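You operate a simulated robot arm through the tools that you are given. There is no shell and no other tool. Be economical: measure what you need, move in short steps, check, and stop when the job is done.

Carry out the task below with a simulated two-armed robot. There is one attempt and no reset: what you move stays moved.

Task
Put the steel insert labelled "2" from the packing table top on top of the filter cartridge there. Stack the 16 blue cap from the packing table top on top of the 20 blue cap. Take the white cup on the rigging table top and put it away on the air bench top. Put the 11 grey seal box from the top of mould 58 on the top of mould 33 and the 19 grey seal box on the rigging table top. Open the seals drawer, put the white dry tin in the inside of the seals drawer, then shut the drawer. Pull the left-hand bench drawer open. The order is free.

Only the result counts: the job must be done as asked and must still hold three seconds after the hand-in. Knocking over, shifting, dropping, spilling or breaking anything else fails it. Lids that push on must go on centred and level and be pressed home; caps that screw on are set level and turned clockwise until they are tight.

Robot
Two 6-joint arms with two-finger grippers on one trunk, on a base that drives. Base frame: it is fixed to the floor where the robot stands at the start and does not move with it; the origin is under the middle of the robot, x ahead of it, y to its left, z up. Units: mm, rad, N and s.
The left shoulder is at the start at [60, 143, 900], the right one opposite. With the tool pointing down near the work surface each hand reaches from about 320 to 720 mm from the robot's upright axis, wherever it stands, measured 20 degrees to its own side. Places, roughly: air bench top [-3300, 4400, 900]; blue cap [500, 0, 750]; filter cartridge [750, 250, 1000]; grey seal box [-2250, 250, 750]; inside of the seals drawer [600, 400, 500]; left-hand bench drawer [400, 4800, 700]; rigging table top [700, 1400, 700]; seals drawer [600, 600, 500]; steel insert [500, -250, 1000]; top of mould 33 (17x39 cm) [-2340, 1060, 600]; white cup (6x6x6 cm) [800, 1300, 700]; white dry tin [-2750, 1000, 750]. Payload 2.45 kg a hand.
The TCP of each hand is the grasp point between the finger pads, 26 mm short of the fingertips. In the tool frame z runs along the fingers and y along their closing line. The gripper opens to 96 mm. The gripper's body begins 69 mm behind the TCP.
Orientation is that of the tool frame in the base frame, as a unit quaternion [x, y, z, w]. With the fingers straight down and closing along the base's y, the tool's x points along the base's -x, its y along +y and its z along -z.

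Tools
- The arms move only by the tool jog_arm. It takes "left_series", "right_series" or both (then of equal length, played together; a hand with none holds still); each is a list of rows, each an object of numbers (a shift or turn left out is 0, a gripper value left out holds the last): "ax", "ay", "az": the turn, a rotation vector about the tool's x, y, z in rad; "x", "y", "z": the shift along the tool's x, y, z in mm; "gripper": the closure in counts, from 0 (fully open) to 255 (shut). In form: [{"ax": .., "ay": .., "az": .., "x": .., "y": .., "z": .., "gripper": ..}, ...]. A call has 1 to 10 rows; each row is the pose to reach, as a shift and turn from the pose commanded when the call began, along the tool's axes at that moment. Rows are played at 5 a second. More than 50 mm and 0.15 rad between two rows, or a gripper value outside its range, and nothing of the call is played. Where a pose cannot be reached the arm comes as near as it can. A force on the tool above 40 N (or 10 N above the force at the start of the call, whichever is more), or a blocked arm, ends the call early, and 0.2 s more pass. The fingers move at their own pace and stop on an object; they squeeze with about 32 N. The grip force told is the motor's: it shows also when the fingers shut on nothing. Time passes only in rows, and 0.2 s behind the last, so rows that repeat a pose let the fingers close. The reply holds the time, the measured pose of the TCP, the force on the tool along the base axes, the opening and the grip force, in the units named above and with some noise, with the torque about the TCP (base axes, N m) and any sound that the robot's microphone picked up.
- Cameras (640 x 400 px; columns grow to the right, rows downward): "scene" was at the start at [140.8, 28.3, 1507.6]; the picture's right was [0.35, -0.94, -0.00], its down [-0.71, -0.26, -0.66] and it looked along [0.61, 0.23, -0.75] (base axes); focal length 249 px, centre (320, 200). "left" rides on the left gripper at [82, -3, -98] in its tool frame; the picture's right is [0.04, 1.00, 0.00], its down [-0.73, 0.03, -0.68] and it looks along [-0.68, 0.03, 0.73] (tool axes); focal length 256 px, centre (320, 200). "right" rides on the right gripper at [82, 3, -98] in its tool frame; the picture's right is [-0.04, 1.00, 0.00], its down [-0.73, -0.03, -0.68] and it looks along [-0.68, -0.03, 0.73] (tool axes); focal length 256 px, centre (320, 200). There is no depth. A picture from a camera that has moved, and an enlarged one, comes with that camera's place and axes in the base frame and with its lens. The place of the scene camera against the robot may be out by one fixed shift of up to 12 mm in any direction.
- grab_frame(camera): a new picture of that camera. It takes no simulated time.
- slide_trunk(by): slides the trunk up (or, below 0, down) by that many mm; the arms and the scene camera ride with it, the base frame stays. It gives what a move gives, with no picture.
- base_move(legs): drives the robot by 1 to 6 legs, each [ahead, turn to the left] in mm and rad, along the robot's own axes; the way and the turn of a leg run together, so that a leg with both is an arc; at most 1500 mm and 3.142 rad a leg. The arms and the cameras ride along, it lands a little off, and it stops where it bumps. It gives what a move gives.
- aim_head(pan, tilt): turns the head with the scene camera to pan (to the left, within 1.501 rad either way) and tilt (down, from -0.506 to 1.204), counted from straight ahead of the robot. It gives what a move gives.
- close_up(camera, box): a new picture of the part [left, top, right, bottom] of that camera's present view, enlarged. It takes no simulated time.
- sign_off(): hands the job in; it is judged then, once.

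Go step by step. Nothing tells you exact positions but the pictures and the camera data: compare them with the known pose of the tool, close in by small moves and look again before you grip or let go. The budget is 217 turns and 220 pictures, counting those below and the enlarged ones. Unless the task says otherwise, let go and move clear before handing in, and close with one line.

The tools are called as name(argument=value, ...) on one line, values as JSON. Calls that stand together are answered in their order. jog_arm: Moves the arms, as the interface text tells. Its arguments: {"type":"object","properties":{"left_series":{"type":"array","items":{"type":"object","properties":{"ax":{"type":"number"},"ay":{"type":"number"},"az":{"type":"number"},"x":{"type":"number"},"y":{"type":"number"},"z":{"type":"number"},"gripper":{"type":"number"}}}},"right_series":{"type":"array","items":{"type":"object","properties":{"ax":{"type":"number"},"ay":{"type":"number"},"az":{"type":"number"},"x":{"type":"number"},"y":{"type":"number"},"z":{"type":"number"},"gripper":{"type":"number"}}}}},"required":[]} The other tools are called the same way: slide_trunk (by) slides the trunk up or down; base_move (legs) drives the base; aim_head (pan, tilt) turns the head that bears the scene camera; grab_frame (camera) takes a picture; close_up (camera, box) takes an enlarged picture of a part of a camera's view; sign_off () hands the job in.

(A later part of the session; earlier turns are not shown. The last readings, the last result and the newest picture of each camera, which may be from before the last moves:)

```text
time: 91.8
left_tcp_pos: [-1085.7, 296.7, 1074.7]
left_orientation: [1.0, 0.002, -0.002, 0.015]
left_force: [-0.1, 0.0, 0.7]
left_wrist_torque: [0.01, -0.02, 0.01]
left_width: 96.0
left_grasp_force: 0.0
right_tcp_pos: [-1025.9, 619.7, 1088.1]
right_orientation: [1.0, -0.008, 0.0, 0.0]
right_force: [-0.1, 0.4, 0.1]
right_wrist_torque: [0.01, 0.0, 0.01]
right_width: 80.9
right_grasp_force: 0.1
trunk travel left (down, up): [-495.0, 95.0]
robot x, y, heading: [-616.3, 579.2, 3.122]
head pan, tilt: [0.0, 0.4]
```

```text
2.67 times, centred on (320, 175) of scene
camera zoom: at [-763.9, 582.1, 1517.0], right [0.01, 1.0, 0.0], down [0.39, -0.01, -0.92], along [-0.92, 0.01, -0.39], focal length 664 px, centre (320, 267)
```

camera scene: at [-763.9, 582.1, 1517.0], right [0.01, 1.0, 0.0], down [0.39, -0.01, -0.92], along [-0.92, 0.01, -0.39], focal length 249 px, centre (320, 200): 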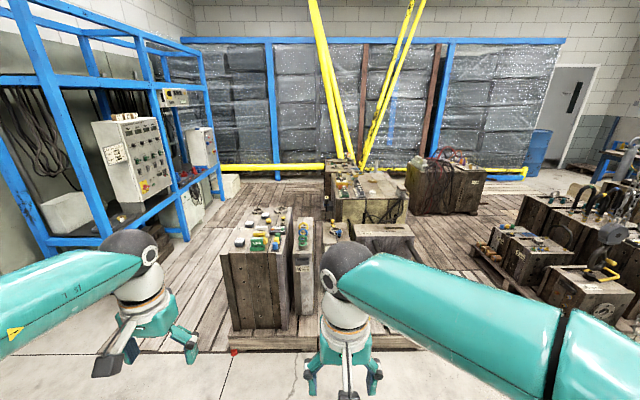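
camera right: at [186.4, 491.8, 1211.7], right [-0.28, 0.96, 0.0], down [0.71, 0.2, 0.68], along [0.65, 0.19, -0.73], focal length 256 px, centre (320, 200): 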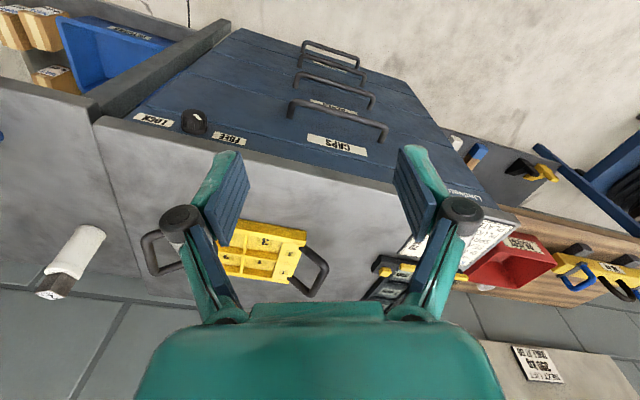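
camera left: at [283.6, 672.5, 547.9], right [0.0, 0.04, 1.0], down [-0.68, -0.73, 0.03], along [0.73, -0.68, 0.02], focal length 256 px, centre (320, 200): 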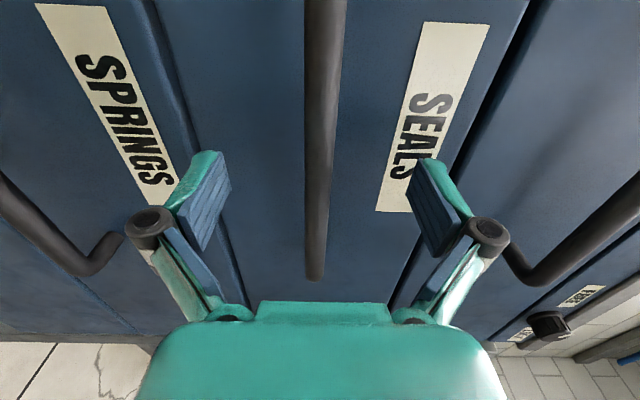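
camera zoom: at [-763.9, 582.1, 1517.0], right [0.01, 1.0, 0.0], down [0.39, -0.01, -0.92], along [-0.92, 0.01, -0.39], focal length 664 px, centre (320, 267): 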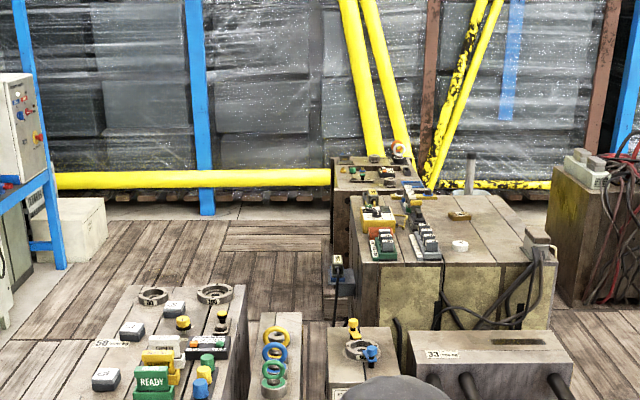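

Mould 58 (with grey boxes), mould 33 and, behind, a white tin are visible. I drive closer.

base_move(legs=[[700, 0]])

aim_head(pan=0.1, tilt=0.65)

grab_frame(camera="scene")

close_up(camera="scene", box=[120, 40, 360, 190])

close_up(camera="scene", box=[300, 20, 500, 145])

```text
time: 95.7
left_tcp_pos: [-1789.1, 309.4, 1074.6]
left_orientation: [1.0, 0.0, -0.002, 0.015]
left_force: [0.0, 0.4, -0.6]
left_wrist_torque: [0.0, -0.04, 0.0]
left_width: 96.0
left_grasp_force: 0.1
right_tcp_pos: [-1727.3, 633.0, 1087.8]
right_orientation: [1.0, -0.01, -0.001, 0.0]
right_force: [-0.8, 0.2, 0.7]
right_wrist_torque: [0.02, 0.0, 0.04]
right_width: 80.9
right_grasp_force: 0.1
trunk travel left (down, up): [-495.0, 95.0]
robot x, y, heading: [-1315.1, 592.3, 3.123]
head pan, tilt: [0.0, 0.4]
```

```text
time: 96.5
left_tcp_pos: [-1788.2, 310.7, 1075.0]
left_orientation: [1.0, 0.001, -0.002, 0.014]
left_force: [-0.2, 0.7, -0.2]
left_wrist_torque: [0.01, -0.03, 0.02]
left_width: 96.0
left_grasp_force: 0.1
right_tcp_pos: [-1727.9, 634.4, 1089.3]
right_orientation: [1.0, -0.009, 0.0, -0.001]
right_force: [-0.1, 0.1, 0.3]
right_wrist_torque: [0.0, -0.03, 0.02]
right_width: 81.4
right_grasp_force: 0.1
trunk travel left (down, up): [-495.0, 95.0]
robot x, y, heading: [-1318.1, 591.7, 3.126]
head pan, tilt: [0.099, 0.649]
```

```text
154 pictures are left
camera scene: at [-1459.6, 585.8, 1494.6], right [-0.08, 1.0, 0.0], down [0.6, 0.05, -0.8], along [-0.79, -0.06, -0.6], focal length 249 px, centre (320, 200)
```

scene: 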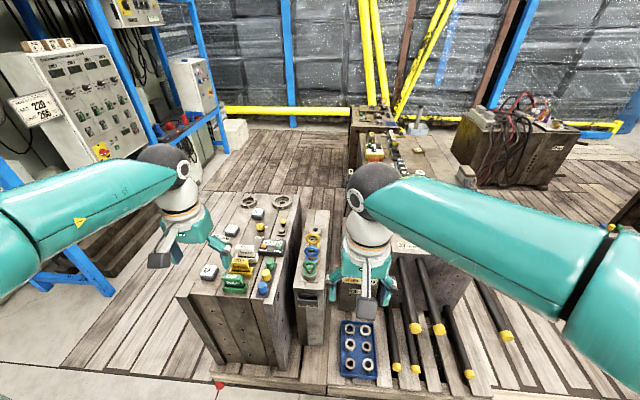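

```text
2.67 times, centred on (240, 115) of scene
camera zoom: at [-1459.6, 585.8, 1494.6], right [-0.08, 1.0, 0.0], down [0.6, 0.05, -0.8], along [-0.79, -0.06, -0.6], focal length 664 px, centre (533, 427)
```

zoom: 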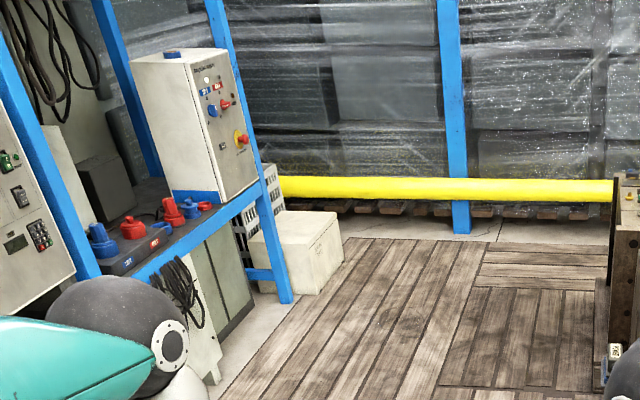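

```text
3.20 times, centred on (400, 82) of scene
camera zoom: at [-1459.6, 585.8, 1494.6], right [-0.08, 1.0, 0.0], down [0.6, 0.05, -0.8], along [-0.79, -0.06, -0.6], focal length 797 px, centre (64, 576)
```

zoom: 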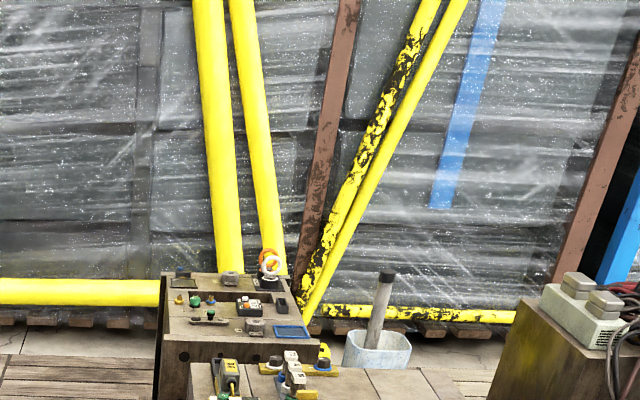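

close_up(camera="scene", box=[170, 180, 330, 300])

close_up(camera="scene", box=[340, 90, 500, 210])

close_up(camera="scene", box=[60, 280, 380, 400])

```text
3.33 times, centred on (250, 240) of scene
camera zoom: at [-1459.6, 585.8, 1494.6], right [-0.08, 1.0, 0.0], down [0.6, 0.05, -0.8], along [-0.79, -0.06, -0.6], focal length 831 px, centre (553, 67)
```

zoom: 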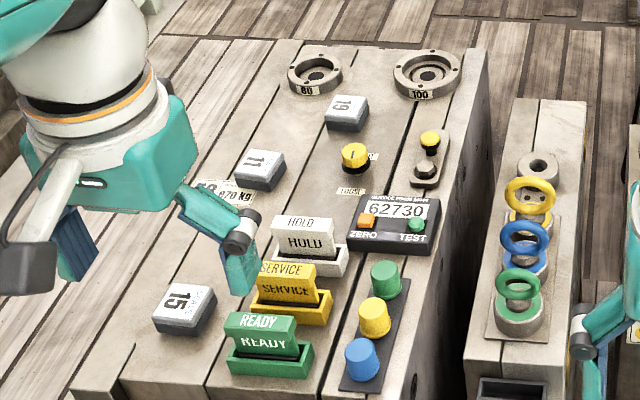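

```text
3.33 times, centred on (420, 150) of scene
camera zoom: at [-1459.6, 585.8, 1494.6], right [-0.08, 1.0, 0.0], down [0.6, 0.05, -0.8], along [-0.79, -0.06, -0.6], focal length 831 px, centre (-13, 367)
```

zoom: 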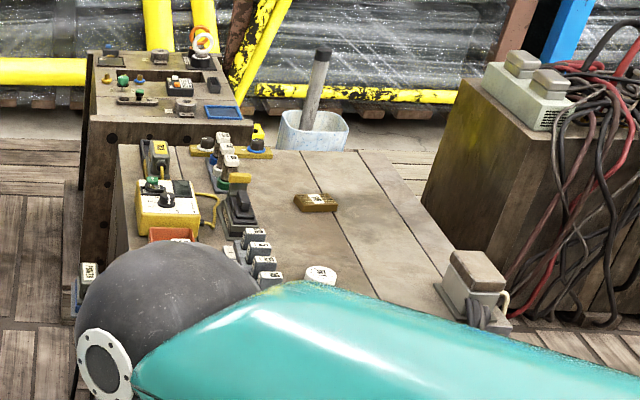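

```text
2.00 times, centred on (220, 340) of scene
camera zoom: at [-1459.6, 585.8, 1494.6], right [-0.08, 1.0, 0.0], down [0.6, 0.05, -0.8], along [-0.79, -0.06, -0.6], focal length 498 px, centre (520, -80)
```

zoom: 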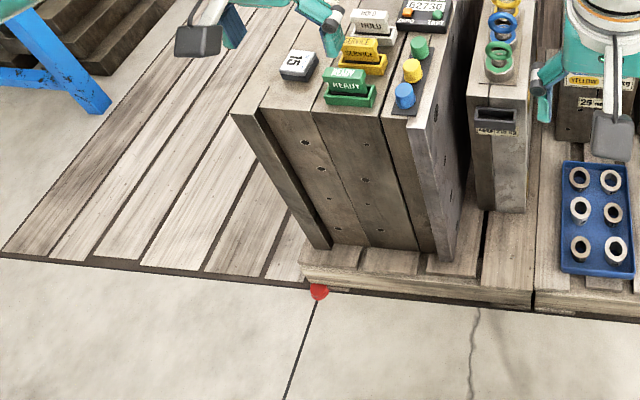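

I can see boxes 11 (≈-2231,135) and 19 (≈-2351,218) on mould 58, best reached from the clear lane on its left. The tin and mould 33 can be reached later from the aisle on the right. I drive round to the left lane first.

base_move(legs=[[0, 0.43], [0, 0.43], [0, 0.43], [1142, 0]])

aim_head(pan=-1.4, tilt=0.6)

grab_frame(camera="scene")

```text
time: 106.6
left_tcp_pos: [-1510.2, -1024.4, 1074.9]
left_orientation: [0.797, 0.603, 0.008, 0.013]
left_force: [-0.2, 0.0, 0.3]
left_wrist_torque: [-0.01, 0.03, -0.03]
left_width: 96.1
left_grasp_force: 0.0
right_tcp_pos: [-1805.2, -878.2, 1088.7]
right_orientation: [0.804, 0.594, 0.0, 0.001]
right_force: [-1.1, 0.3, 0.6]
right_wrist_torque: [0.02, 0.0, 0.01]
right_width: 80.8
right_grasp_force: 0.0
trunk travel left (down, up): [-495.0, 95.0]
robot x, y, heading: [-1652.4, -496.0, -1.871]
head pan, tilt: [0.099, 0.649]
```

```text
time: 108.2
left_tcp_pos: [-1511.1, -1025.1, 1075.9]
left_orientation: [0.797, 0.604, 0.008, 0.014]
left_force: [0.3, 0.8, -0.1]
left_wrist_torque: [-0.03, 0.01, -0.01]
left_width: 95.9
left_grasp_force: 0.1
right_tcp_pos: [-1803.1, -876.7, 1088.7]
right_orientation: [0.804, 0.595, 0.0, 0.0]
right_force: [0.4, -0.4, -0.2]
right_wrist_torque: [0.0, 0.02, 0.0]
right_width: 80.9
right_grasp_force: 0.0
trunk travel left (down, up): [-495.0, 95.0]
robot x, y, heading: [-1650.5, -496.1, -1.867]
head pan, tilt: [-1.4, 0.6]
```

```text
148 pictures are left
camera scene: at [-1751.7, -542.4, 1498.8], right [0.13, 0.99, 0.0], down [0.56, -0.07, -0.83], along [-0.82, 0.1, -0.56], focal length 249 px, centre (320, 200)
```

scene: 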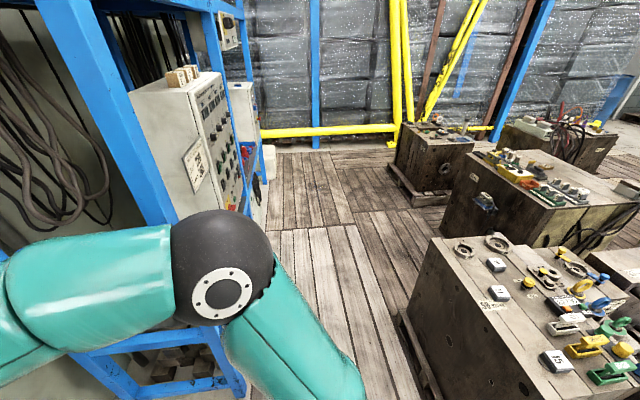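

The lane is clear. I turn right and advance diagonally.

base_move(legs=[[0, -0.4], [0, -0.4], [0, -0.4], [0, -0.41], [350, 0]])

aim_head(pan=-0.4, tilt=0.8)

grab_frame(camera="scene")

```text
time: 113.5
left_tcp_pos: [-2158.3, -712.6, 1077.8]
left_orientation: [0.998, -0.066, -0.003, 0.017]
left_force: [0.1, 1.8, 0.0]
left_wrist_torque: [-0.07, -0.01, -0.01]
left_width: 96.0
left_grasp_force: 0.1
right_tcp_pos: [-2054.7, -401.3, 1090.7]
right_orientation: [0.997, -0.075, -0.001, 0.0]
right_force: [-0.8, 0.5, 0.9]
right_wrist_torque: [-0.05, -0.01, 0.03]
right_width: 81.3
right_grasp_force: 0.1
trunk travel left (down, up): [-495.0, 95.0]
robot x, y, heading: [-1663.1, -553.1, 2.963]
head pan, tilt: [-1.4, 0.6]
stopped in leg 4: the robot was blocked; the commanded pose is now the measured one
```

```text
time: 114.7
left_tcp_pos: [-2158.9, -714.9, 1077.1]
left_orientation: [0.998, -0.065, -0.003, 0.016]
left_force: [-0.3, -0.1, 0.2]
left_wrist_torque: [-0.01, 0.02, -0.01]
left_width: 95.9
left_grasp_force: 0.0
right_tcp_pos: [-2055.0, -403.4, 1089.3]
right_orientation: [0.997, -0.076, 0.001, 0.001]
right_force: [-0.7, 0.4, -0.3]
right_wrist_torque: [-0.01, 0.01, 0.01]
right_width: 81.0
right_grasp_force: 0.0
trunk travel left (down, up): [-495.0, 95.0]
robot x, y, heading: [-1660.8, -552.8, 2.961]
head pan, tilt: [-0.4, 0.799]
```

```text
147 pictures are left
camera scene: at [-1782.4, -496.9, 1482.0], right [0.55, 0.84, 0.0], down [0.6, -0.39, -0.7], along [-0.58, 0.38, -0.72], focal length 249 px, centre (320, 200)
```

scene: 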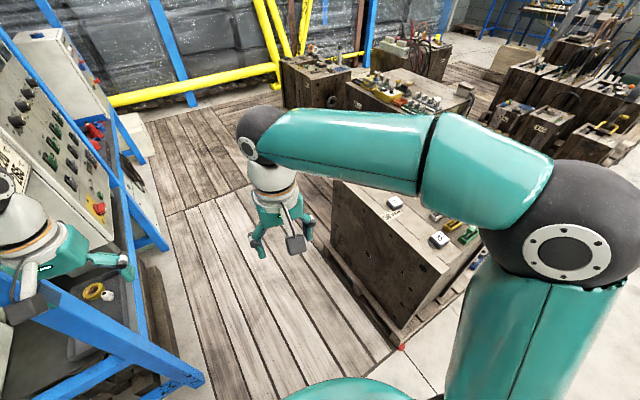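

Stopped slightly short of the heading. The left hand seems clear of the rack; I continue gently.

base_move(legs=[[0, -0.25]])

base_move(legs=[[360, 0]])

base_move(legs=[[0, -0.3]])

grab_frame(camera="scene")

```text
time: 116.1
left_tcp_pos: [-2180.5, -587.9, 1076.6]
left_orientation: [0.981, -0.192, -0.005, 0.015]
left_force: [0.6, -0.2, 0.1]
left_wrist_torque: [-0.01, -0.01, 0.03]
left_width: 96.2
left_grasp_force: 0.0
right_tcp_pos: [-2002.6, -312.0, 1089.5]
right_orientation: [0.98, -0.2, 0.0, 0.001]
right_force: [-0.4, -0.6, -0.2]
right_wrist_torque: [0.0, 0.01, 0.01]
right_width: 81.0
right_grasp_force: 0.1
trunk travel left (down, up): [-495.0, 95.0]
robot x, y, heading: [-1665.8, -564.7, 2.715]
head pan, tilt: [-0.4, 0.799]
```

```text
time: 118.4
left_tcp_pos: [-2509.9, -432.3, 1076.0]
left_orientation: [0.981, -0.193, -0.005, 0.015]
left_force: [-0.9, 0.3, -0.1]
left_wrist_torque: [-0.01, -0.02, 0.01]
left_width: 96.2
left_grasp_force: 0.0
right_tcp_pos: [-2330.7, -157.3, 1089.9]
right_orientation: [0.979, -0.204, 0.0, 0.001]
right_force: [0.1, 0.2, 0.3]
right_wrist_torque: [-0.01, -0.03, 0.04]
right_width: 80.9
right_grasp_force: 0.0
trunk travel left (down, up): [-495.0, 95.0]
robot x, y, heading: [-1996.7, -413.4, 2.706]
head pan, tilt: [-0.4, 0.799]
```

```text
time: 119.9
left_tcp_pos: [-2491.7, -281.1, 1077.7]
left_orientation: [0.941, -0.337, -0.008, 0.014]
left_force: [-0.4, -0.9, 0.8]
left_wrist_torque: [0.01, -0.01, 0.0]
left_width: 96.1
left_grasp_force: 0.0
right_tcp_pos: [-2240.6, -70.5, 1092.3]
right_orientation: [0.938, -0.346, 0.0, 0.0]
right_force: [1.1, -0.4, -0.9]
right_wrist_torque: [0.04, 0.0, 0.03]
right_width: 80.6
right_grasp_force: 0.1
trunk travel left (down, up): [-495.0, 95.0]
robot x, y, heading: [-1999.4, -422.9, 2.402]
head pan, tilt: [-0.4, 0.799]
```

```text
146 pictures are left
camera scene: at [-2072.2, -306.4, 1482.0], right [0.91, 0.42, 0.0], down [0.3, -0.65, -0.7], along [-0.29, 0.63, -0.72], focal length 249 px, centre (320, 200)
```

scene: 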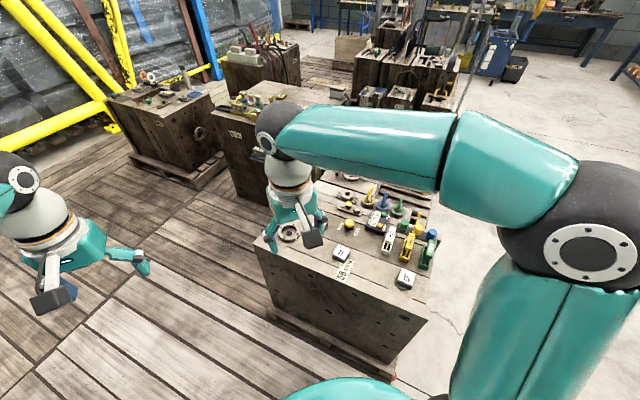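

base_move(legs=[[0, -0.25], [55, 0]])

jog_arm(right_series=[{"x": 0, "z": 40}, {"z": 80}, {"z": 120}, {"x": 0, "z": 150}, {"x": 0, "z": 150}])

grab_frame(camera="right")

grab_frame(camera="scene")

```text
time: 121.8
left_tcp_pos: [-2473.7, -110.6, 1076.2]
left_orientation: [0.891, -0.454, -0.008, 0.013]
left_force: [-0.5, 0.3, 0.1]
left_wrist_torque: [-0.08, -0.03, 0.0]
left_width: 95.8
left_grasp_force: 0.0
right_tcp_pos: [-2176.2, 29.4, 1090.4]
right_orientation: [0.887, -0.462, 0.001, 0.002]
right_force: [-0.7, 1.1, -0.1]
right_wrist_torque: [-0.06, -0.01, -0.02]
right_width: 81.1
right_grasp_force: 0.0
trunk travel left (down, up): [-495.0, 95.0]
robot x, y, heading: [-2032.7, -373.2, 2.155]
head pan, tilt: [-0.4, 0.799]
```

```text
time: 123.0
left_tcp_pos: [-2472.7, -114.2, 1078.8]
left_orientation: [0.891, -0.453, -0.009, 0.013]
left_force: [0.4, 0.4, 0.2]
left_wrist_torque: [-0.02, 0.0, 0.01]
left_width: 96.1
left_grasp_force: 0.1
right_tcp_pos: [-2175.6, 25.3, 941.2]
right_orientation: [0.887, -0.462, 0.0, 0.0]
right_force: [-0.5, 0.0, 0.0]
right_wrist_torque: [-0.03, 0.03, 0.01]
right_width: 80.8
right_grasp_force: 0.1
trunk travel left (down, up): [-495.0, 95.0]
robot x, y, heading: [-2036.7, -376.3, 2.155]
head pan, tilt: [-0.4, 0.799]
```

```text
145 pictures are left
camera right: at [-2130.7, -41.8, 1038.5], right [-0.84, -0.54, 0.0], down [-0.4, 0.62, 0.68], along [-0.37, 0.57, -0.73], focal length 256 px, centre (320, 200)
```

right: 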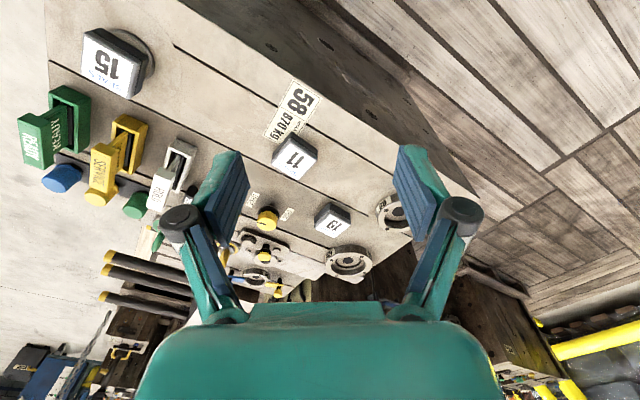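

```text
144 pictures are left
camera scene: at [-2076.5, -245.5, 1482.0], right [0.98, 0.19, 0.0], down [0.13, -0.7, -0.7], along [-0.13, 0.68, -0.72], focal length 249 px, centre (320, 200)
```

scene: 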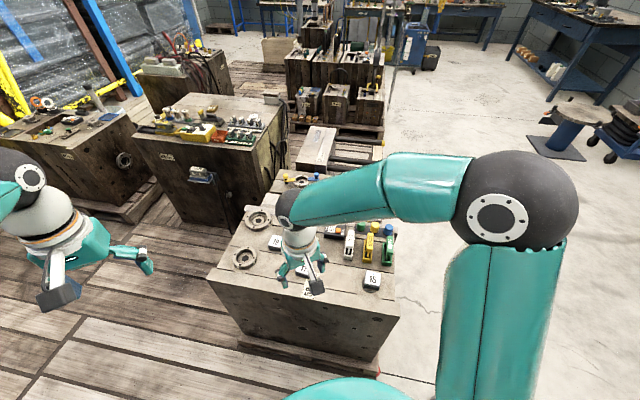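

Box 11 is in view. I move the right hand over it.

jog_arm(right_series=[{"x": -40, "y": -12, "z": 15}, {"x": -80, "y": -24, "z": 30}, {"x": -121, "y": -35, "z": 45}, {"x": -121, "y": -35, "z": 60}, {"x": -121, "y": -35, "z": 60}])

grab_frame(camera="right")

```text
time: 124.2
left_tcp_pos: [-2474.0, -113.7, 1078.2]
left_orientation: [0.891, -0.454, -0.009, 0.013]
left_force: [0.1, -0.6, 0.4]
left_wrist_torque: [-0.02, -0.01, 0.01]
left_width: 95.9
left_grasp_force: 0.1
right_tcp_pos: [-2215.7, 144.7, 881.4]
right_orientation: [0.887, -0.462, 0.001, 0.0]
right_force: [-1.2, 0.1, -0.1]
right_wrist_torque: [0.01, 0.02, 0.02]
right_width: 80.8
right_grasp_force: 0.1
trunk travel left (down, up): [-495.0, 95.0]
robot x, y, heading: [-2037.4, -377.2, 2.159]
head pan, tilt: [-0.4, 0.799]
```

```text
143 pictures are left
camera right: at [-2171.3, 78.1, 977.8], right [-0.84, -0.54, 0.0], down [-0.4, 0.62, 0.68], along [-0.37, 0.57, -0.74], focal length 256 px, centre (320, 200)
```

right: 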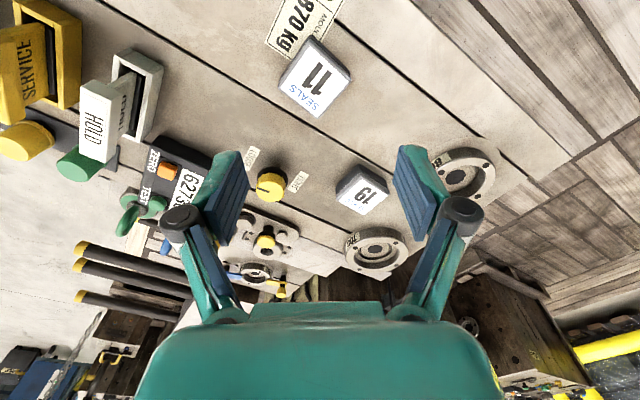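

Box 11's top centre is (-2212,149,720), about 51 mm square, nearly aligned with the base axes. I turn the hand to match and descend.

jog_arm(right_series=[{"x": -1, "y": -3, "z": 16, "az": 0.13, "gripper": 40}, {"x": -1, "y": -5, "z": 32, "az": 0.26}, {"x": -1, "y": -5, "z": 48, "az": 0.39}, {"x": -1, "y": -5, "z": 64, "az": 0.52}, {"x": -1, "y": -5, "z": 80, "az": 0.64}, {"x": -1, "y": -5, "z": 80, "az": 0.64}])

grab_frame(camera="right")

```text
time: 125.6
left_tcp_pos: [-2472.1, -114.3, 1078.4]
left_orientation: [0.891, -0.453, -0.008, 0.013]
left_force: [-0.3, 0.2, 0.3]
left_wrist_torque: [0.02, 0.0, 0.0]
left_width: 96.1
left_grasp_force: 0.1
right_tcp_pos: [-2211.2, 148.7, 801.1]
right_orientation: [-0.696, 0.718, -0.001, 0.001]
right_force: [-0.6, -0.8, -0.7]
right_wrist_torque: [-0.03, 0.03, 0.0]
right_width: 81.0
right_grasp_force: 0.0
trunk travel left (down, up): [-495.0, 95.0]
robot x, y, heading: [-2039.2, -376.7, 2.158]
head pan, tilt: [-0.4, 0.799]
```

```text
142 pictures are left
camera right: at [-2217.2, 68.4, 898.7], right [-1.0, 0.07, 0.0], down [0.05, 0.73, 0.68], along [0.05, 0.68, -0.73], focal length 256 px, centre (320, 200)
```

right: 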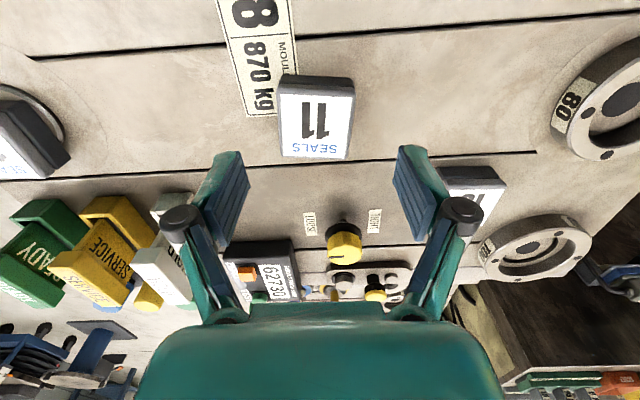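

jog_arm(right_series=[{"z": 25, "y": -2}, {"z": 50, "y": -2}, {"z": 62, "y": -2}, {"z": 62, "y": -2}])

grab_frame(camera="right")

```text
time: 126.6
left_tcp_pos: [-2472.2, -113.9, 1078.2]
left_orientation: [0.892, -0.453, -0.009, 0.013]
left_force: [-0.1, -0.7, 0.5]
left_wrist_torque: [0.01, 0.0, -0.02]
left_width: 96.2
left_grasp_force: 0.0
right_tcp_pos: [-2209.9, 148.9, 738.9]
right_orientation: [-0.697, 0.717, 0.0, 0.001]
right_force: [-1.1, 0.1, -0.8]
right_wrist_torque: [-0.01, 0.01, -0.07]
right_width: 81.0
right_grasp_force: 0.0
trunk travel left (down, up): [-495.0, 95.0]
robot x, y, heading: [-2036.8, -377.3, 2.157]
head pan, tilt: [-0.4, 0.799]
```

```text
141 pictures are left
camera right: at [-2215.6, 69.3, 836.2], right [-1.0, 0.07, 0.0], down [0.05, 0.73, 0.68], along [0.05, 0.68, -0.73], focal length 256 px, centre (320, 200)
```

right: 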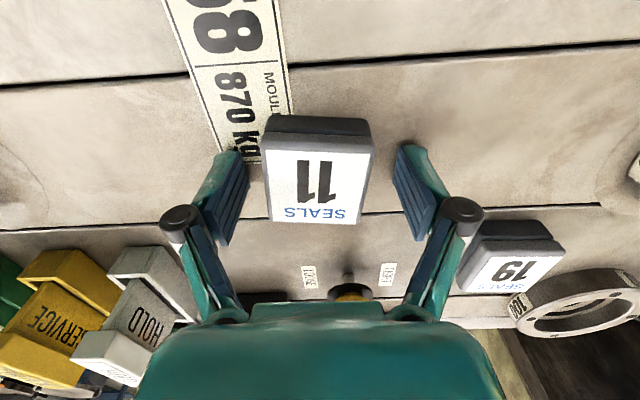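

Box top is actually at about z=740, so the hand is at the right depth already. I raise 3 mm, centre and grip.

jog_arm(right_series=[{"z": -3, "y": -2}, {"z": -3, "y": -2, "gripper": 255}, {"z": -3, "y": -2}, {"z": -3, "y": -2}, {"z": -3, "y": -2}])

jog_arm(right_series=[{"z": -20}, {"z": -50}, {"z": -90}, {"z": -135}, {"z": -180}, {"z": -225}, {"z": -270}, {"z": -270}])

grab_frame(camera="right")

```text
time: 127.8
left_tcp_pos: [-2471.8, -114.8, 1079.2]
left_orientation: [0.891, -0.453, -0.01, 0.013]
left_force: [0.0, 0.2, 0.5]
left_wrist_torque: [0.0, 0.0, -0.01]
left_width: 96.1
left_grasp_force: 0.0
right_tcp_pos: [-2208.2, 149.5, 744.5]
right_orientation: [-0.697, 0.717, 0.002, 0.0]
right_force: [2.5, 3.5, 27.0]
right_wrist_torque: [-0.14, -0.46, -0.1]
right_width: 47.2
right_grasp_force: 32.0
trunk travel left (down, up): [-495.0, 95.0]
robot x, y, heading: [-2031.2, -375.6, 2.162]
head pan, tilt: [-0.4, 0.799]
```

```text
time: 129.6
left_tcp_pos: [-2472.5, -113.0, 1077.3]
left_orientation: [0.891, -0.453, -0.009, 0.013]
left_force: [0.3, 1.1, 0.3]
left_wrist_torque: [-0.01, -0.01, 0.0]
left_width: 96.1
left_grasp_force: 0.0
right_tcp_pos: [-2208.7, 148.9, 1013.6]
right_orientation: [-0.697, 0.717, 0.0, 0.0]
right_force: [-0.6, 0.2, -1.0]
right_wrist_torque: [0.03, -0.03, 0.01]
right_width: 47.1
right_grasp_force: 32.2
trunk travel left (down, up): [-495.0, 95.0]
robot x, y, heading: [-2037.0, -375.3, 2.152]
head pan, tilt: [-0.4, 0.799]
```

```text
140 pictures are left
camera right: at [-2213.4, 69.1, 1110.7], right [-1.0, 0.07, 0.0], down [0.05, 0.73, 0.68], along [0.05, 0.68, -0.73], focal length 256 px, centre (320, 200)
```

right: 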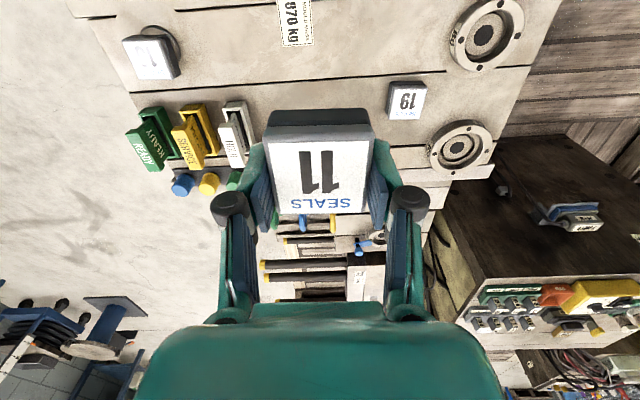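

Box 11 is held. I swing the right hand aside, turn the base a bit right, and go for box 19 with the left hand.

jog_arm(right_series=[{"y": -45, "x": 3}, {"y": -90, "x": 6}, {"y": -135, "x": 9}, {"y": -180, "x": 12}, {"y": -220, "x": 15}])

base_move(legs=[[0, -0.35]])

grab_frame(camera="left")

grab_frame(camera="scene")

```text
time: 130.8
left_tcp_pos: [-2471.2, -113.2, 1078.7]
left_orientation: [0.891, -0.453, -0.009, 0.013]
left_force: [0.6, -0.2, 0.1]
left_wrist_torque: [0.02, 0.01, 0.0]
left_width: 96.0
left_grasp_force: 0.1
right_tcp_pos: [-1987.0, 128.1, 1014.5]
right_orientation: [-0.697, 0.717, 0.0, 0.0]
right_force: [-0.7, 0.1, -0.6]
right_wrist_torque: [-0.02, 0.02, 0.0]
right_width: 46.8
right_grasp_force: 31.8
trunk travel left (down, up): [-495.0, 95.0]
robot x, y, heading: [-2035.2, -379.7, 2.156]
head pan, tilt: [-0.4, 0.799]
```

```text
time: 132.4
left_tcp_pos: [-2357.7, 22.9, 1078.2]
left_orientation: [0.799, -0.601, -0.011, 0.011]
left_force: [0.6, 0.6, 0.3]
left_wrist_torque: [-0.01, 0.02, 0.02]
left_width: 96.1
left_grasp_force: 0.0
right_tcp_pos: [-1819.9, 83.6, 1012.9]
right_orientation: [-0.562, 0.827, -0.001, 0.001]
right_force: [-0.2, 0.1, 0.8]
right_wrist_torque: [0.01, 0.02, -0.03]
right_width: 46.7
right_grasp_force: 32.1
trunk travel left (down, up): [-495.0, 95.0]
robot x, y, heading: [-2049.5, -373.1, 1.806]
head pan, tilt: [-0.4, 0.799]
```

```text
139 pictures are left
camera left: at [-2328.6, -53.6, 1175.5], right [-0.95, -0.32, 0.03], down [-0.21, 0.7, 0.68], along [-0.24, 0.64, -0.73], focal length 256 px, centre (320, 200)
```

left: 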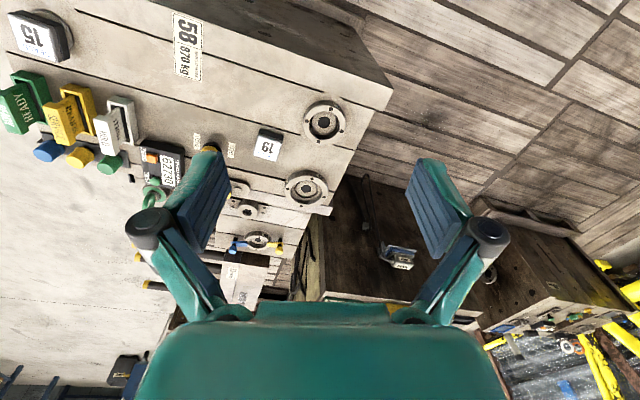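

```text
138 pictures are left
camera scene: at [-2042.7, -236.1, 1481.9], right [0.99, -0.16, 0.0], down [-0.12, -0.71, -0.7], along [0.11, 0.69, -0.72], focal length 249 px, centre (320, 200)
```

scene: 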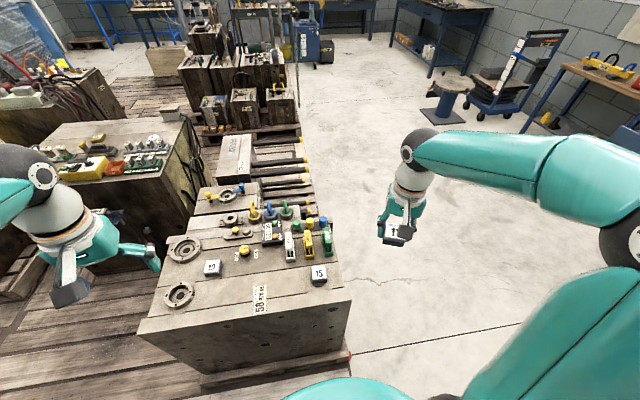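

Box 19 is at about (-2329,225). I bring the left hand above it, squared to the box.

jog_arm(left_series=[{"x": -31, "y": -14, "z": 30, "az": 0.047, "ax": 0.005}, {"x": -62, "y": -28, "z": 60, "az": 0.093, "ax": 0.01}, {"x": -93, "y": -42, "z": 90, "az": 0.14, "ax": 0.015}, {"x": -124, "y": -56, "z": 120, "az": 0.187, "ax": 0.02}, {"x": -155, "y": -70, "z": 150, "az": 0.233, "ax": 0.026}, {"x": -186, "y": -84, "z": 180, "az": 0.28, "ax": 0.031}, {"x": -186, "y": -84, "z": 215, "az": 0.28, "ax": 0.031}, {"x": -186, "y": -84, "z": 215, "az": 0.28, "ax": 0.031}])

grab_frame(camera="left")

```text
time: 134.2
left_tcp_pos: [-2311.6, 203.4, 856.4]
left_orientation: [0.713, -0.701, -0.007, 0.003]
left_force: [0.4, -0.6, 0.1]
left_wrist_torque: [0.04, 0.0, -0.04]
left_width: 95.8
left_grasp_force: 0.0
left hand out of reach, approached as far as the arm can: row 5, 6, 7, 8
right_tcp_pos: [-1818.5, 84.5, 1013.5]
right_orientation: [-0.562, 0.827, -0.001, 0.0]
right_force: [0.1, -0.3, 0.1]
right_wrist_torque: [-0.01, -0.01, 0.0]
right_width: 46.8
right_grasp_force: 31.9
trunk travel left (down, up): [-495.0, 95.0]
robot x, y, heading: [-2047.1, -377.8, 1.803]
head pan, tilt: [-0.4, 0.799]
```

```text
137 pictures are left
camera left: at [-2306.5, 121.2, 954.4], right [-1.0, -0.06, 0.01], down [-0.03, 0.73, 0.68], along [-0.05, 0.68, -0.73], focal length 256 px, centre (320, 200)
```

left: 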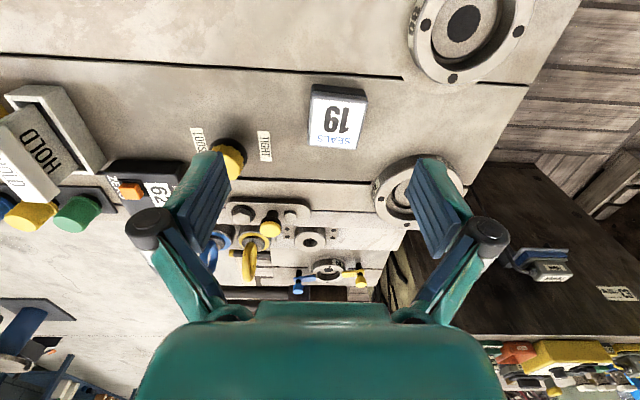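

It was just short of reach. I drive 40 mm forward.

base_move(legs=[[40, 0]])

grab_frame(camera="left")

```text
time: 135.1
left_tcp_pos: [-2322.0, 244.8, 855.2]
left_orientation: [0.713, -0.701, -0.005, 0.003]
left_force: [0.3, 1.4, 0.0]
left_wrist_torque: [-0.03, -0.03, 0.0]
left_width: 96.0
left_grasp_force: 0.0
right_tcp_pos: [-1829.4, 124.6, 1012.3]
right_orientation: [-0.562, 0.827, -0.003, 0.0]
right_force: [-0.4, 0.6, -0.8]
right_wrist_torque: [-0.05, -0.05, 0.02]
right_width: 47.0
right_grasp_force: 31.8
trunk travel left (down, up): [-495.0, 95.0]
robot x, y, heading: [-2059.6, -335.2, 1.805]
head pan, tilt: [-0.4, 0.799]
```

```text
136 pictures are left
camera left: at [-2316.7, 162.8, 952.7], right [-1.0, -0.06, 0.01], down [-0.03, 0.73, 0.68], along [-0.05, 0.68, -0.73], focal length 256 px, centre (320, 200)
```

left: 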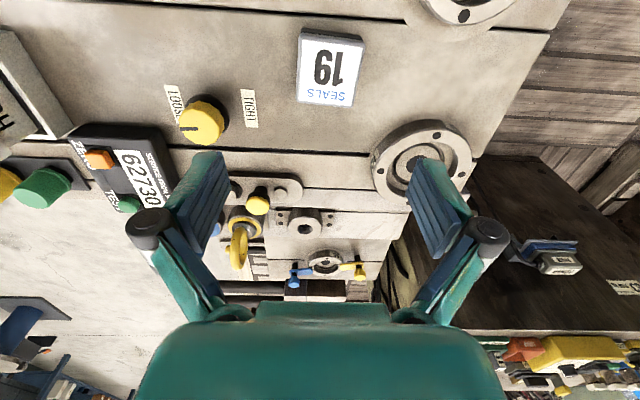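

jog_arm(left_series=[{"x": 38, "y": -8, "gripper": 40}, {"x": 38, "y": -8}, {"x": 38, "y": -8}])

grab_frame(camera="left")

```text
time: 135.9
left_tcp_pos: [-2313.4, 204.4, 857.6]
left_orientation: [0.712, -0.702, -0.006, 0.004]
left_force: [0.1, 0.2, 0.2]
left_wrist_torque: [0.0, -0.02, -0.02]
left_width: 81.1
left_grasp_force: 0.0
right_tcp_pos: [-1828.2, 124.2, 1014.0]
right_orientation: [-0.562, 0.827, -0.001, 0.001]
right_force: [0.9, 0.2, -0.8]
right_wrist_torque: [0.03, 0.03, -0.01]
right_width: 46.8
right_grasp_force: 31.8
trunk travel left (down, up): [-495.0, 95.0]
robot x, y, heading: [-2059.4, -338.4, 1.806]
head pan, tilt: [-0.4, 0.799]
```

```text
135 pictures are left
camera left: at [-2307.3, 122.5, 954.4], right [-1.0, -0.06, 0.01], down [-0.03, 0.73, 0.68], along [-0.05, 0.68, -0.73], focal length 256 px, centre (320, 200)
```

left: 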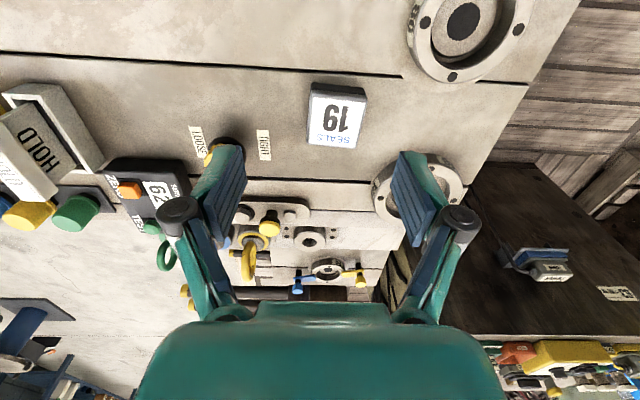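

jog_arm(left_series=[{"x": -10, "y": 9, "z": 35, "gripper": 50}, {"x": -20, "y": 17, "z": 70}, {"x": -20, "y": 17, "z": 97}, {"x": -20, "y": 17, "z": 97}])

grab_frame(camera="left")

```text
time: 136.9
left_tcp_pos: [-2332.4, 224.0, 759.6]
left_orientation: [0.713, -0.702, -0.007, 0.002]
left_force: [-1.0, 0.6, -0.7]
left_wrist_torque: [-0.02, -0.01, -0.02]
left_width: 77.1
left_grasp_force: 0.1
right_tcp_pos: [-1830.0, 123.5, 1013.6]
right_orientation: [-0.562, 0.827, -0.001, 0.0]
right_force: [0.3, 0.2, 0.1]
right_wrist_torque: [-0.01, 0.01, 0.03]
right_width: 47.0
right_grasp_force: 32.2
trunk travel left (down, up): [-495.0, 95.0]
robot x, y, heading: [-2060.0, -334.6, 1.807]
head pan, tilt: [-0.4, 0.799]
```

```text
134 pictures are left
camera left: at [-2326.3, 142.7, 857.3], right [-1.0, -0.06, 0.01], down [-0.03, 0.73, 0.68], along [-0.05, 0.68, -0.73], focal length 256 px, centre (320, 200)
```

left: 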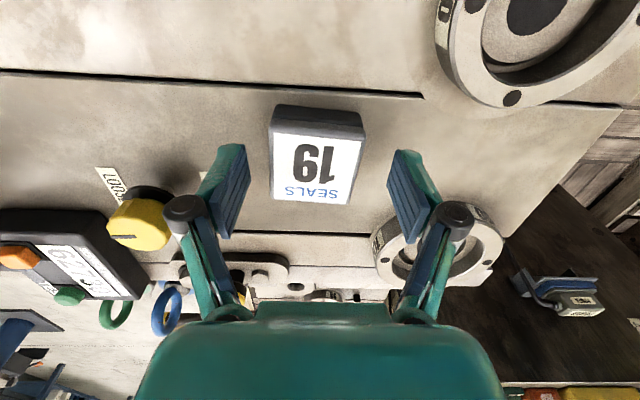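

jog_arm(left_series=[{"z": 8, "x": -2, "y": -1}, {"z": 14, "x": -2, "y": -1}, {"z": 14, "x": -2, "y": -1, "gripper": 255}, {"z": 14, "x": -2, "y": -1}, {"z": 14, "x": -2, "y": -1}, {"z": 14, "x": -2, "y": -1}])

jog_arm(left_series=[{"z": -20}, {"z": -50}, {"z": -90}, {"z": -130, "x": 30}, {"z": -160, "x": 60}, {"z": -190, "x": 90}, {"z": -220, "x": 120}, {"z": -250, "x": 150}, {"z": -270, "x": 180}, {"z": -270, "x": 180}])

grab_frame(camera="left")

grab_frame(camera="scene")

```text
time: 138.3
left_tcp_pos: [-2330.7, 225.6, 746.5]
left_orientation: [0.713, -0.702, -0.005, 0.003]
left_force: [-0.3, 0.2, 1.0]
left_wrist_torque: [-0.02, -0.01, -0.04]
left_width: 47.2
left_grasp_force: 31.9
right_tcp_pos: [-1829.7, 123.9, 1013.4]
right_orientation: [-0.562, 0.827, 0.0, 0.0]
right_force: [-0.8, 0.1, 0.7]
right_wrist_torque: [0.03, -0.02, -0.02]
right_width: 47.0
right_grasp_force: 31.8
trunk travel left (down, up): [-495.0, 95.0]
robot x, y, heading: [-2058.8, -335.5, 1.808]
head pan, tilt: [-0.4, 0.799]
```

```text
time: 140.5
left_tcp_pos: [-2323.9, 47.2, 1016.0]
left_orientation: [0.712, -0.702, -0.006, 0.003]
left_force: [0.4, -0.4, 0.3]
left_wrist_torque: [-0.03, -0.01, -0.01]
left_width: 47.2
left_grasp_force: 32.0
right_tcp_pos: [-1828.9, 125.5, 1013.2]
right_orientation: [-0.562, 0.827, -0.002, -0.001]
right_force: [0.0, 0.6, -0.4]
right_wrist_torque: [0.01, -0.01, -0.06]
right_width: 46.9
right_grasp_force: 31.8
trunk travel left (down, up): [-495.0, 95.0]
robot x, y, heading: [-2058.4, -340.3, 1.808]
head pan, tilt: [-0.4, 0.799]
```

```text
133 pictures are left
camera left: at [-2319.1, -35.6, 1112.4], right [-1.0, -0.06, 0.01], down [-0.03, 0.73, 0.68], along [-0.05, 0.68, -0.73], focal length 256 px, centre (320, 200)
```

left: 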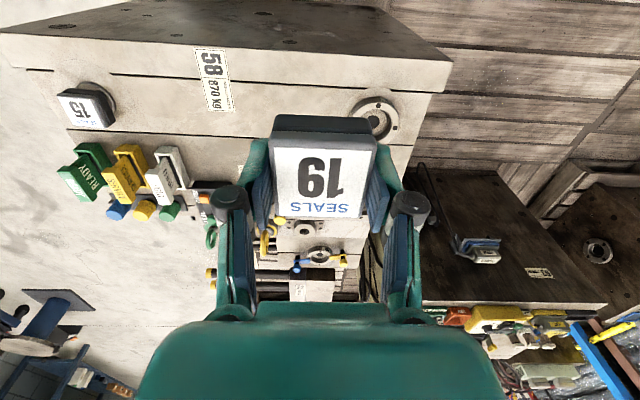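

```text
132 pictures are left
camera scene: at [-2052.2, -196.1, 1481.8], right [0.99, -0.16, 0.0], down [-0.12, -0.71, -0.7], along [0.11, 0.69, -0.72], focal length 249 px, centre (320, 200)
```

scene: 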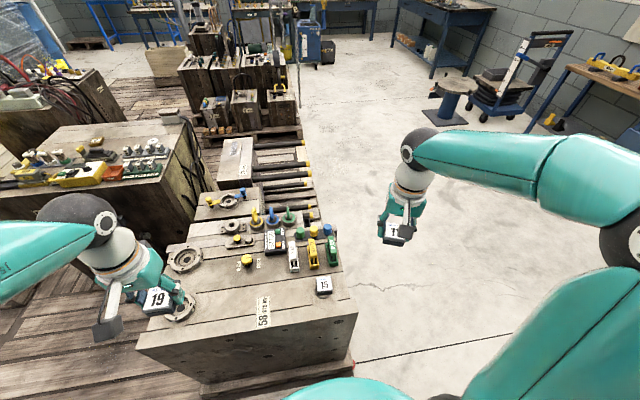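

Both boxes are held. I back out of the lane and drive round to the aisle on the other side.

base_move(legs=[[-130, 0], [0, -0.39], [0, -0.39], [0, -0.39], [0, -0.38], [640, 0]])

```text
time: 146.2
left_tcp_pos: [-1758.1, -82.0, 1016.3]
left_orientation: [-0.183, 0.983, 0.008, 0.001]
left_force: [0.8, -0.5, -0.6]
left_wrist_torque: [0.06, 0.08, -0.03]
left_width: 46.8
left_grasp_force: 31.6
right_tcp_pos: [-1514.9, -520.4, 1012.8]
right_orientation: [0.013, 1.0, 0.001, -0.002]
right_force: [0.3, -0.4, -0.7]
right_wrist_torque: [0.04, 0.01, 0.01]
right_width: 47.1
right_grasp_force: 31.5
trunk travel left (down, up): [-495.0, 95.0]
robot x, y, heading: [-2051.7, -427.7, 0.593]
head pan, tilt: [-0.4, 0.799]
stopped in leg 5: the robot was blocked; the commanded pose is now the measured one
```

These "blocked" stops match in drift at each same heading, so they seem to come from turn slip adding up within a call, not a bump. I keep turns per call under about 1.2 rad.

base_move(legs=[[0, -0.4], [680, 0]])

base_move(legs=[[0, 0.45], [0, 0.45], [0, 0.45]])

```text
time: 151.3
left_tcp_pos: [-980.6, -93.5, 1014.8]
left_orientation: [0.016, 1.0, 0.007, 0.003]
left_force: [-0.2, -0.3, -1.1]
left_wrist_torque: [0.0, 0.0, -0.02]
left_width: 47.1
left_grasp_force: 32.5
right_tcp_pos: [-928.6, -592.9, 1013.6]
right_orientation: [0.211, 0.977, -0.001, -0.001]
right_force: [0.5, -0.6, -1.3]
right_wrist_torque: [-0.05, 0.01, 0.01]
right_width: 47.0
right_grasp_force: 31.3
trunk travel left (down, up): [-495.0, 95.0]
robot x, y, heading: [-1384.4, -301.5, 0.19]
head pan, tilt: [-0.4, 0.799]
```

```text
time: 155.9
left_tcp_pos: [-1472.0, 149.2, 1015.9]
left_orientation: [-0.587, 0.81, 0.007, -0.001]
left_force: [-0.6, -1.1, -1.3]
left_wrist_torque: [-0.01, 0.0, 0.0]
left_width: 46.7
left_grasp_force: 31.7
right_tcp_pos: [-977.1, 59.8, 1016.6]
right_orientation: [-0.416, 0.909, -0.002, 0.0]
right_force: [-0.3, -0.1, -0.2]
right_wrist_torque: [-0.02, -0.01, 0.02]
right_width: 46.9
right_grasp_force: 31.9
trunk travel left (down, up): [-495.0, 95.0]
robot x, y, heading: [-1339.8, -303.1, 1.505]
head pan, tilt: [-0.4, 0.799]
stopped in leg 3: the robot was blocked; the commanded pose is now the measured one
```

base_move(legs=[[0, 0.14], [1050, 0], [1050, 0]])

base_move(legs=[[0, 0.4], [0, 0.4], [0, 0.4]])

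aim_head(pan=0.0, tilt=0.55)

grab_frame(camera="scene")

```text
time: 166.4
left_tcp_pos: [-1669.4, 2139.3, 1017.3]
left_orientation: [-0.641, 0.768, 0.0, -0.011]
left_force: [-2.1, -1.0, -0.6]
left_wrist_torque: [0.12, -0.21, 0.03]
left_width: 47.0
left_grasp_force: 32.0
right_tcp_pos: [-1164.3, 2129.4, 1016.3]
right_orientation: [-0.481, 0.877, -0.002, -0.001]
right_force: [0.0, 0.3, -1.3]
right_wrist_torque: [-0.01, -0.04, 0.0]
right_width: 46.8
right_grasp_force: 32.0
trunk travel left (down, up): [-495.0, 95.0]
robot x, y, heading: [-1469.2, 1718.7, 1.645]
head pan, tilt: [-0.4, 0.799]
stopped in leg 3: the force on the tool passed its limit at 87 N (the readings are from after the stop); the commanded pose is now the measured one
```

```text
time: 170.0
left_tcp_pos: [-1912.3, 1851.3, 1020.2]
left_orientation: [0.898, -0.439, 0.002, 0.013]
left_force: [1.5, 0.5, -0.3]
left_wrist_torque: [0.01, 0.03, 0.0]
left_width: 46.7
left_grasp_force: 32.1
right_tcp_pos: [-1563.1, 2217.3, 1015.8]
right_orientation: [0.793, -0.609, 0.004, 0.0]
right_force: [0.0, -0.4, 0.0]
right_wrist_torque: [-0.01, -0.01, 0.0]
right_width: 47.0
right_grasp_force: 31.7
trunk travel left (down, up): [-495.0, 95.0]
robot x, y, heading: [-1449.0, 1742.2, 2.481]
head pan, tilt: [-0.4, 0.799]
stopped in leg 3: the robot was blocked; the commanded pose is now the measured one
```

```text
time: 170.8
left_tcp_pos: [-1911.1, 1851.7, 1020.6]
left_orientation: [0.899, -0.438, 0.002, 0.012]
left_force: [0.3, -0.9, 0.9]
left_wrist_torque: [-0.01, 0.01, 0.02]
left_width: 46.9
left_grasp_force: 32.3
right_tcp_pos: [-1564.2, 2217.7, 1015.5]
right_orientation: [0.794, -0.607, 0.003, 0.0]
right_force: [0.9, -0.4, -0.2]
right_wrist_torque: [0.01, 0.01, 0.0]
right_width: 47.0
right_grasp_force: 31.9
trunk travel left (down, up): [-495.0, 95.0]
robot x, y, heading: [-1448.1, 1740.1, 2.478]
head pan, tilt: [0.0, 0.55]
```

```text
131 pictures are left
camera scene: at [-1555.2, 1835.6, 1503.6], right [0.62, 0.79, 0.0], down [0.41, -0.32, -0.85], along [-0.67, 0.52, -0.52], focal length 249 px, centre (320, 200)
```

scene: 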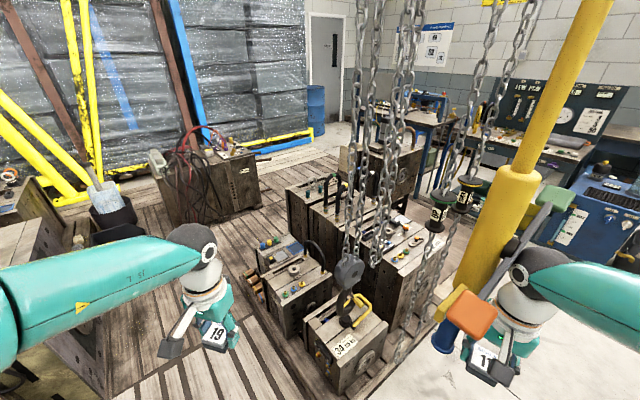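

A hand brushed the hanging hoist handle near (-1640,2220). I back away from it and approach the aisle farther south.

base_move(legs=[[-300, 0], [0, 0.3], [0, 0.3]])

grab_frame(camera="scene")

aim_head(pan=-0.8, tilt=0.3)

grab_frame(camera="scene")

```text
time: 175.1
left_tcp_pos: [-1659.4, 1389.2, 1015.9]
left_orientation: [0.989, -0.143, 0.004, 0.021]
left_force: [0.8, -0.5, -0.4]
left_wrist_torque: [0.0, 0.04, 0.02]
left_width: 47.1
left_grasp_force: 32.2
right_tcp_pos: [-1583.0, 1883.8, 1016.0]
right_orientation: [0.938, -0.346, 0.002, -0.001]
right_force: [-0.2, 0.1, 0.6]
right_wrist_torque: [0.01, -0.01, 0.01]
right_width: 46.7
right_grasp_force: 32.2
trunk travel left (down, up): [-495.0, 95.0]
robot x, y, heading: [-1216.0, 1580.3, 3.077]
head pan, tilt: [0.0, 0.55]
```

```text
130 pictures are left
camera scene: at [-1357.4, 1591.6, 1503.3], right [0.07, 1.0, 0.0], down [0.52, -0.03, -0.85], along [-0.85, 0.06, -0.52], focal length 249 px, centre (320, 200)
```

scene: 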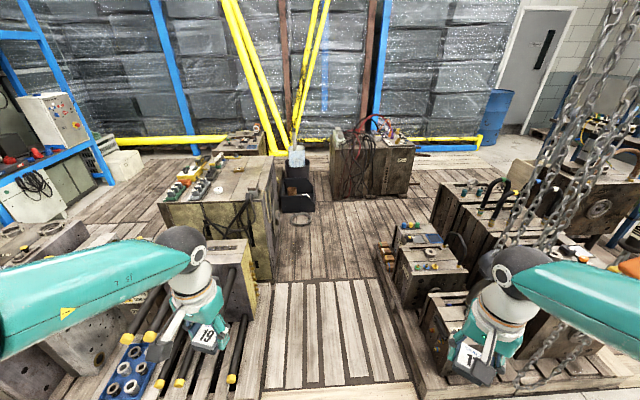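

```text
time: 176.2
left_tcp_pos: [-1659.5, 1389.6, 1018.3]
left_orientation: [0.989, -0.143, 0.003, 0.021]
left_force: [0.5, 0.6, 0.4]
left_wrist_torque: [-0.04, -0.01, 0.02]
left_width: 46.9
left_grasp_force: 31.6
right_tcp_pos: [-1581.5, 1883.1, 1016.1]
right_orientation: [0.938, -0.346, 0.004, -0.002]
right_force: [-0.2, -0.1, 0.1]
right_wrist_torque: [-0.04, 0.02, -0.01]
right_width: 47.0
right_grasp_force: 33.1
trunk travel left (down, up): [-495.0, 95.0]
robot x, y, heading: [-1213.5, 1579.4, 3.071]
head pan, tilt: [-0.799, 0.3]
```

```text
129 pictures are left
camera scene: at [-1328.1, 1657.0, 1526.3], right [0.76, 0.65, 0.0], down [0.19, -0.23, -0.95], along [-0.62, 0.73, -0.3], focal length 249 px, centre (320, 200)
```

scene: 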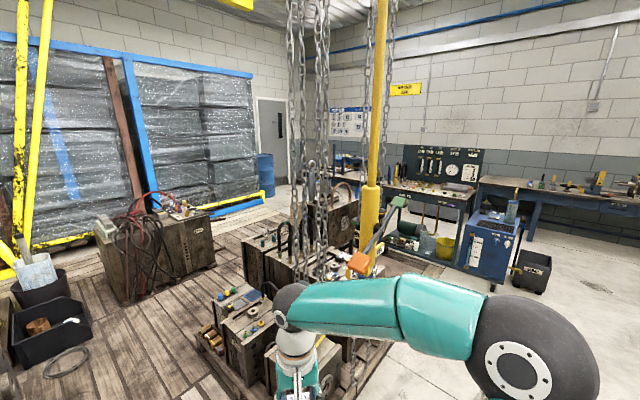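

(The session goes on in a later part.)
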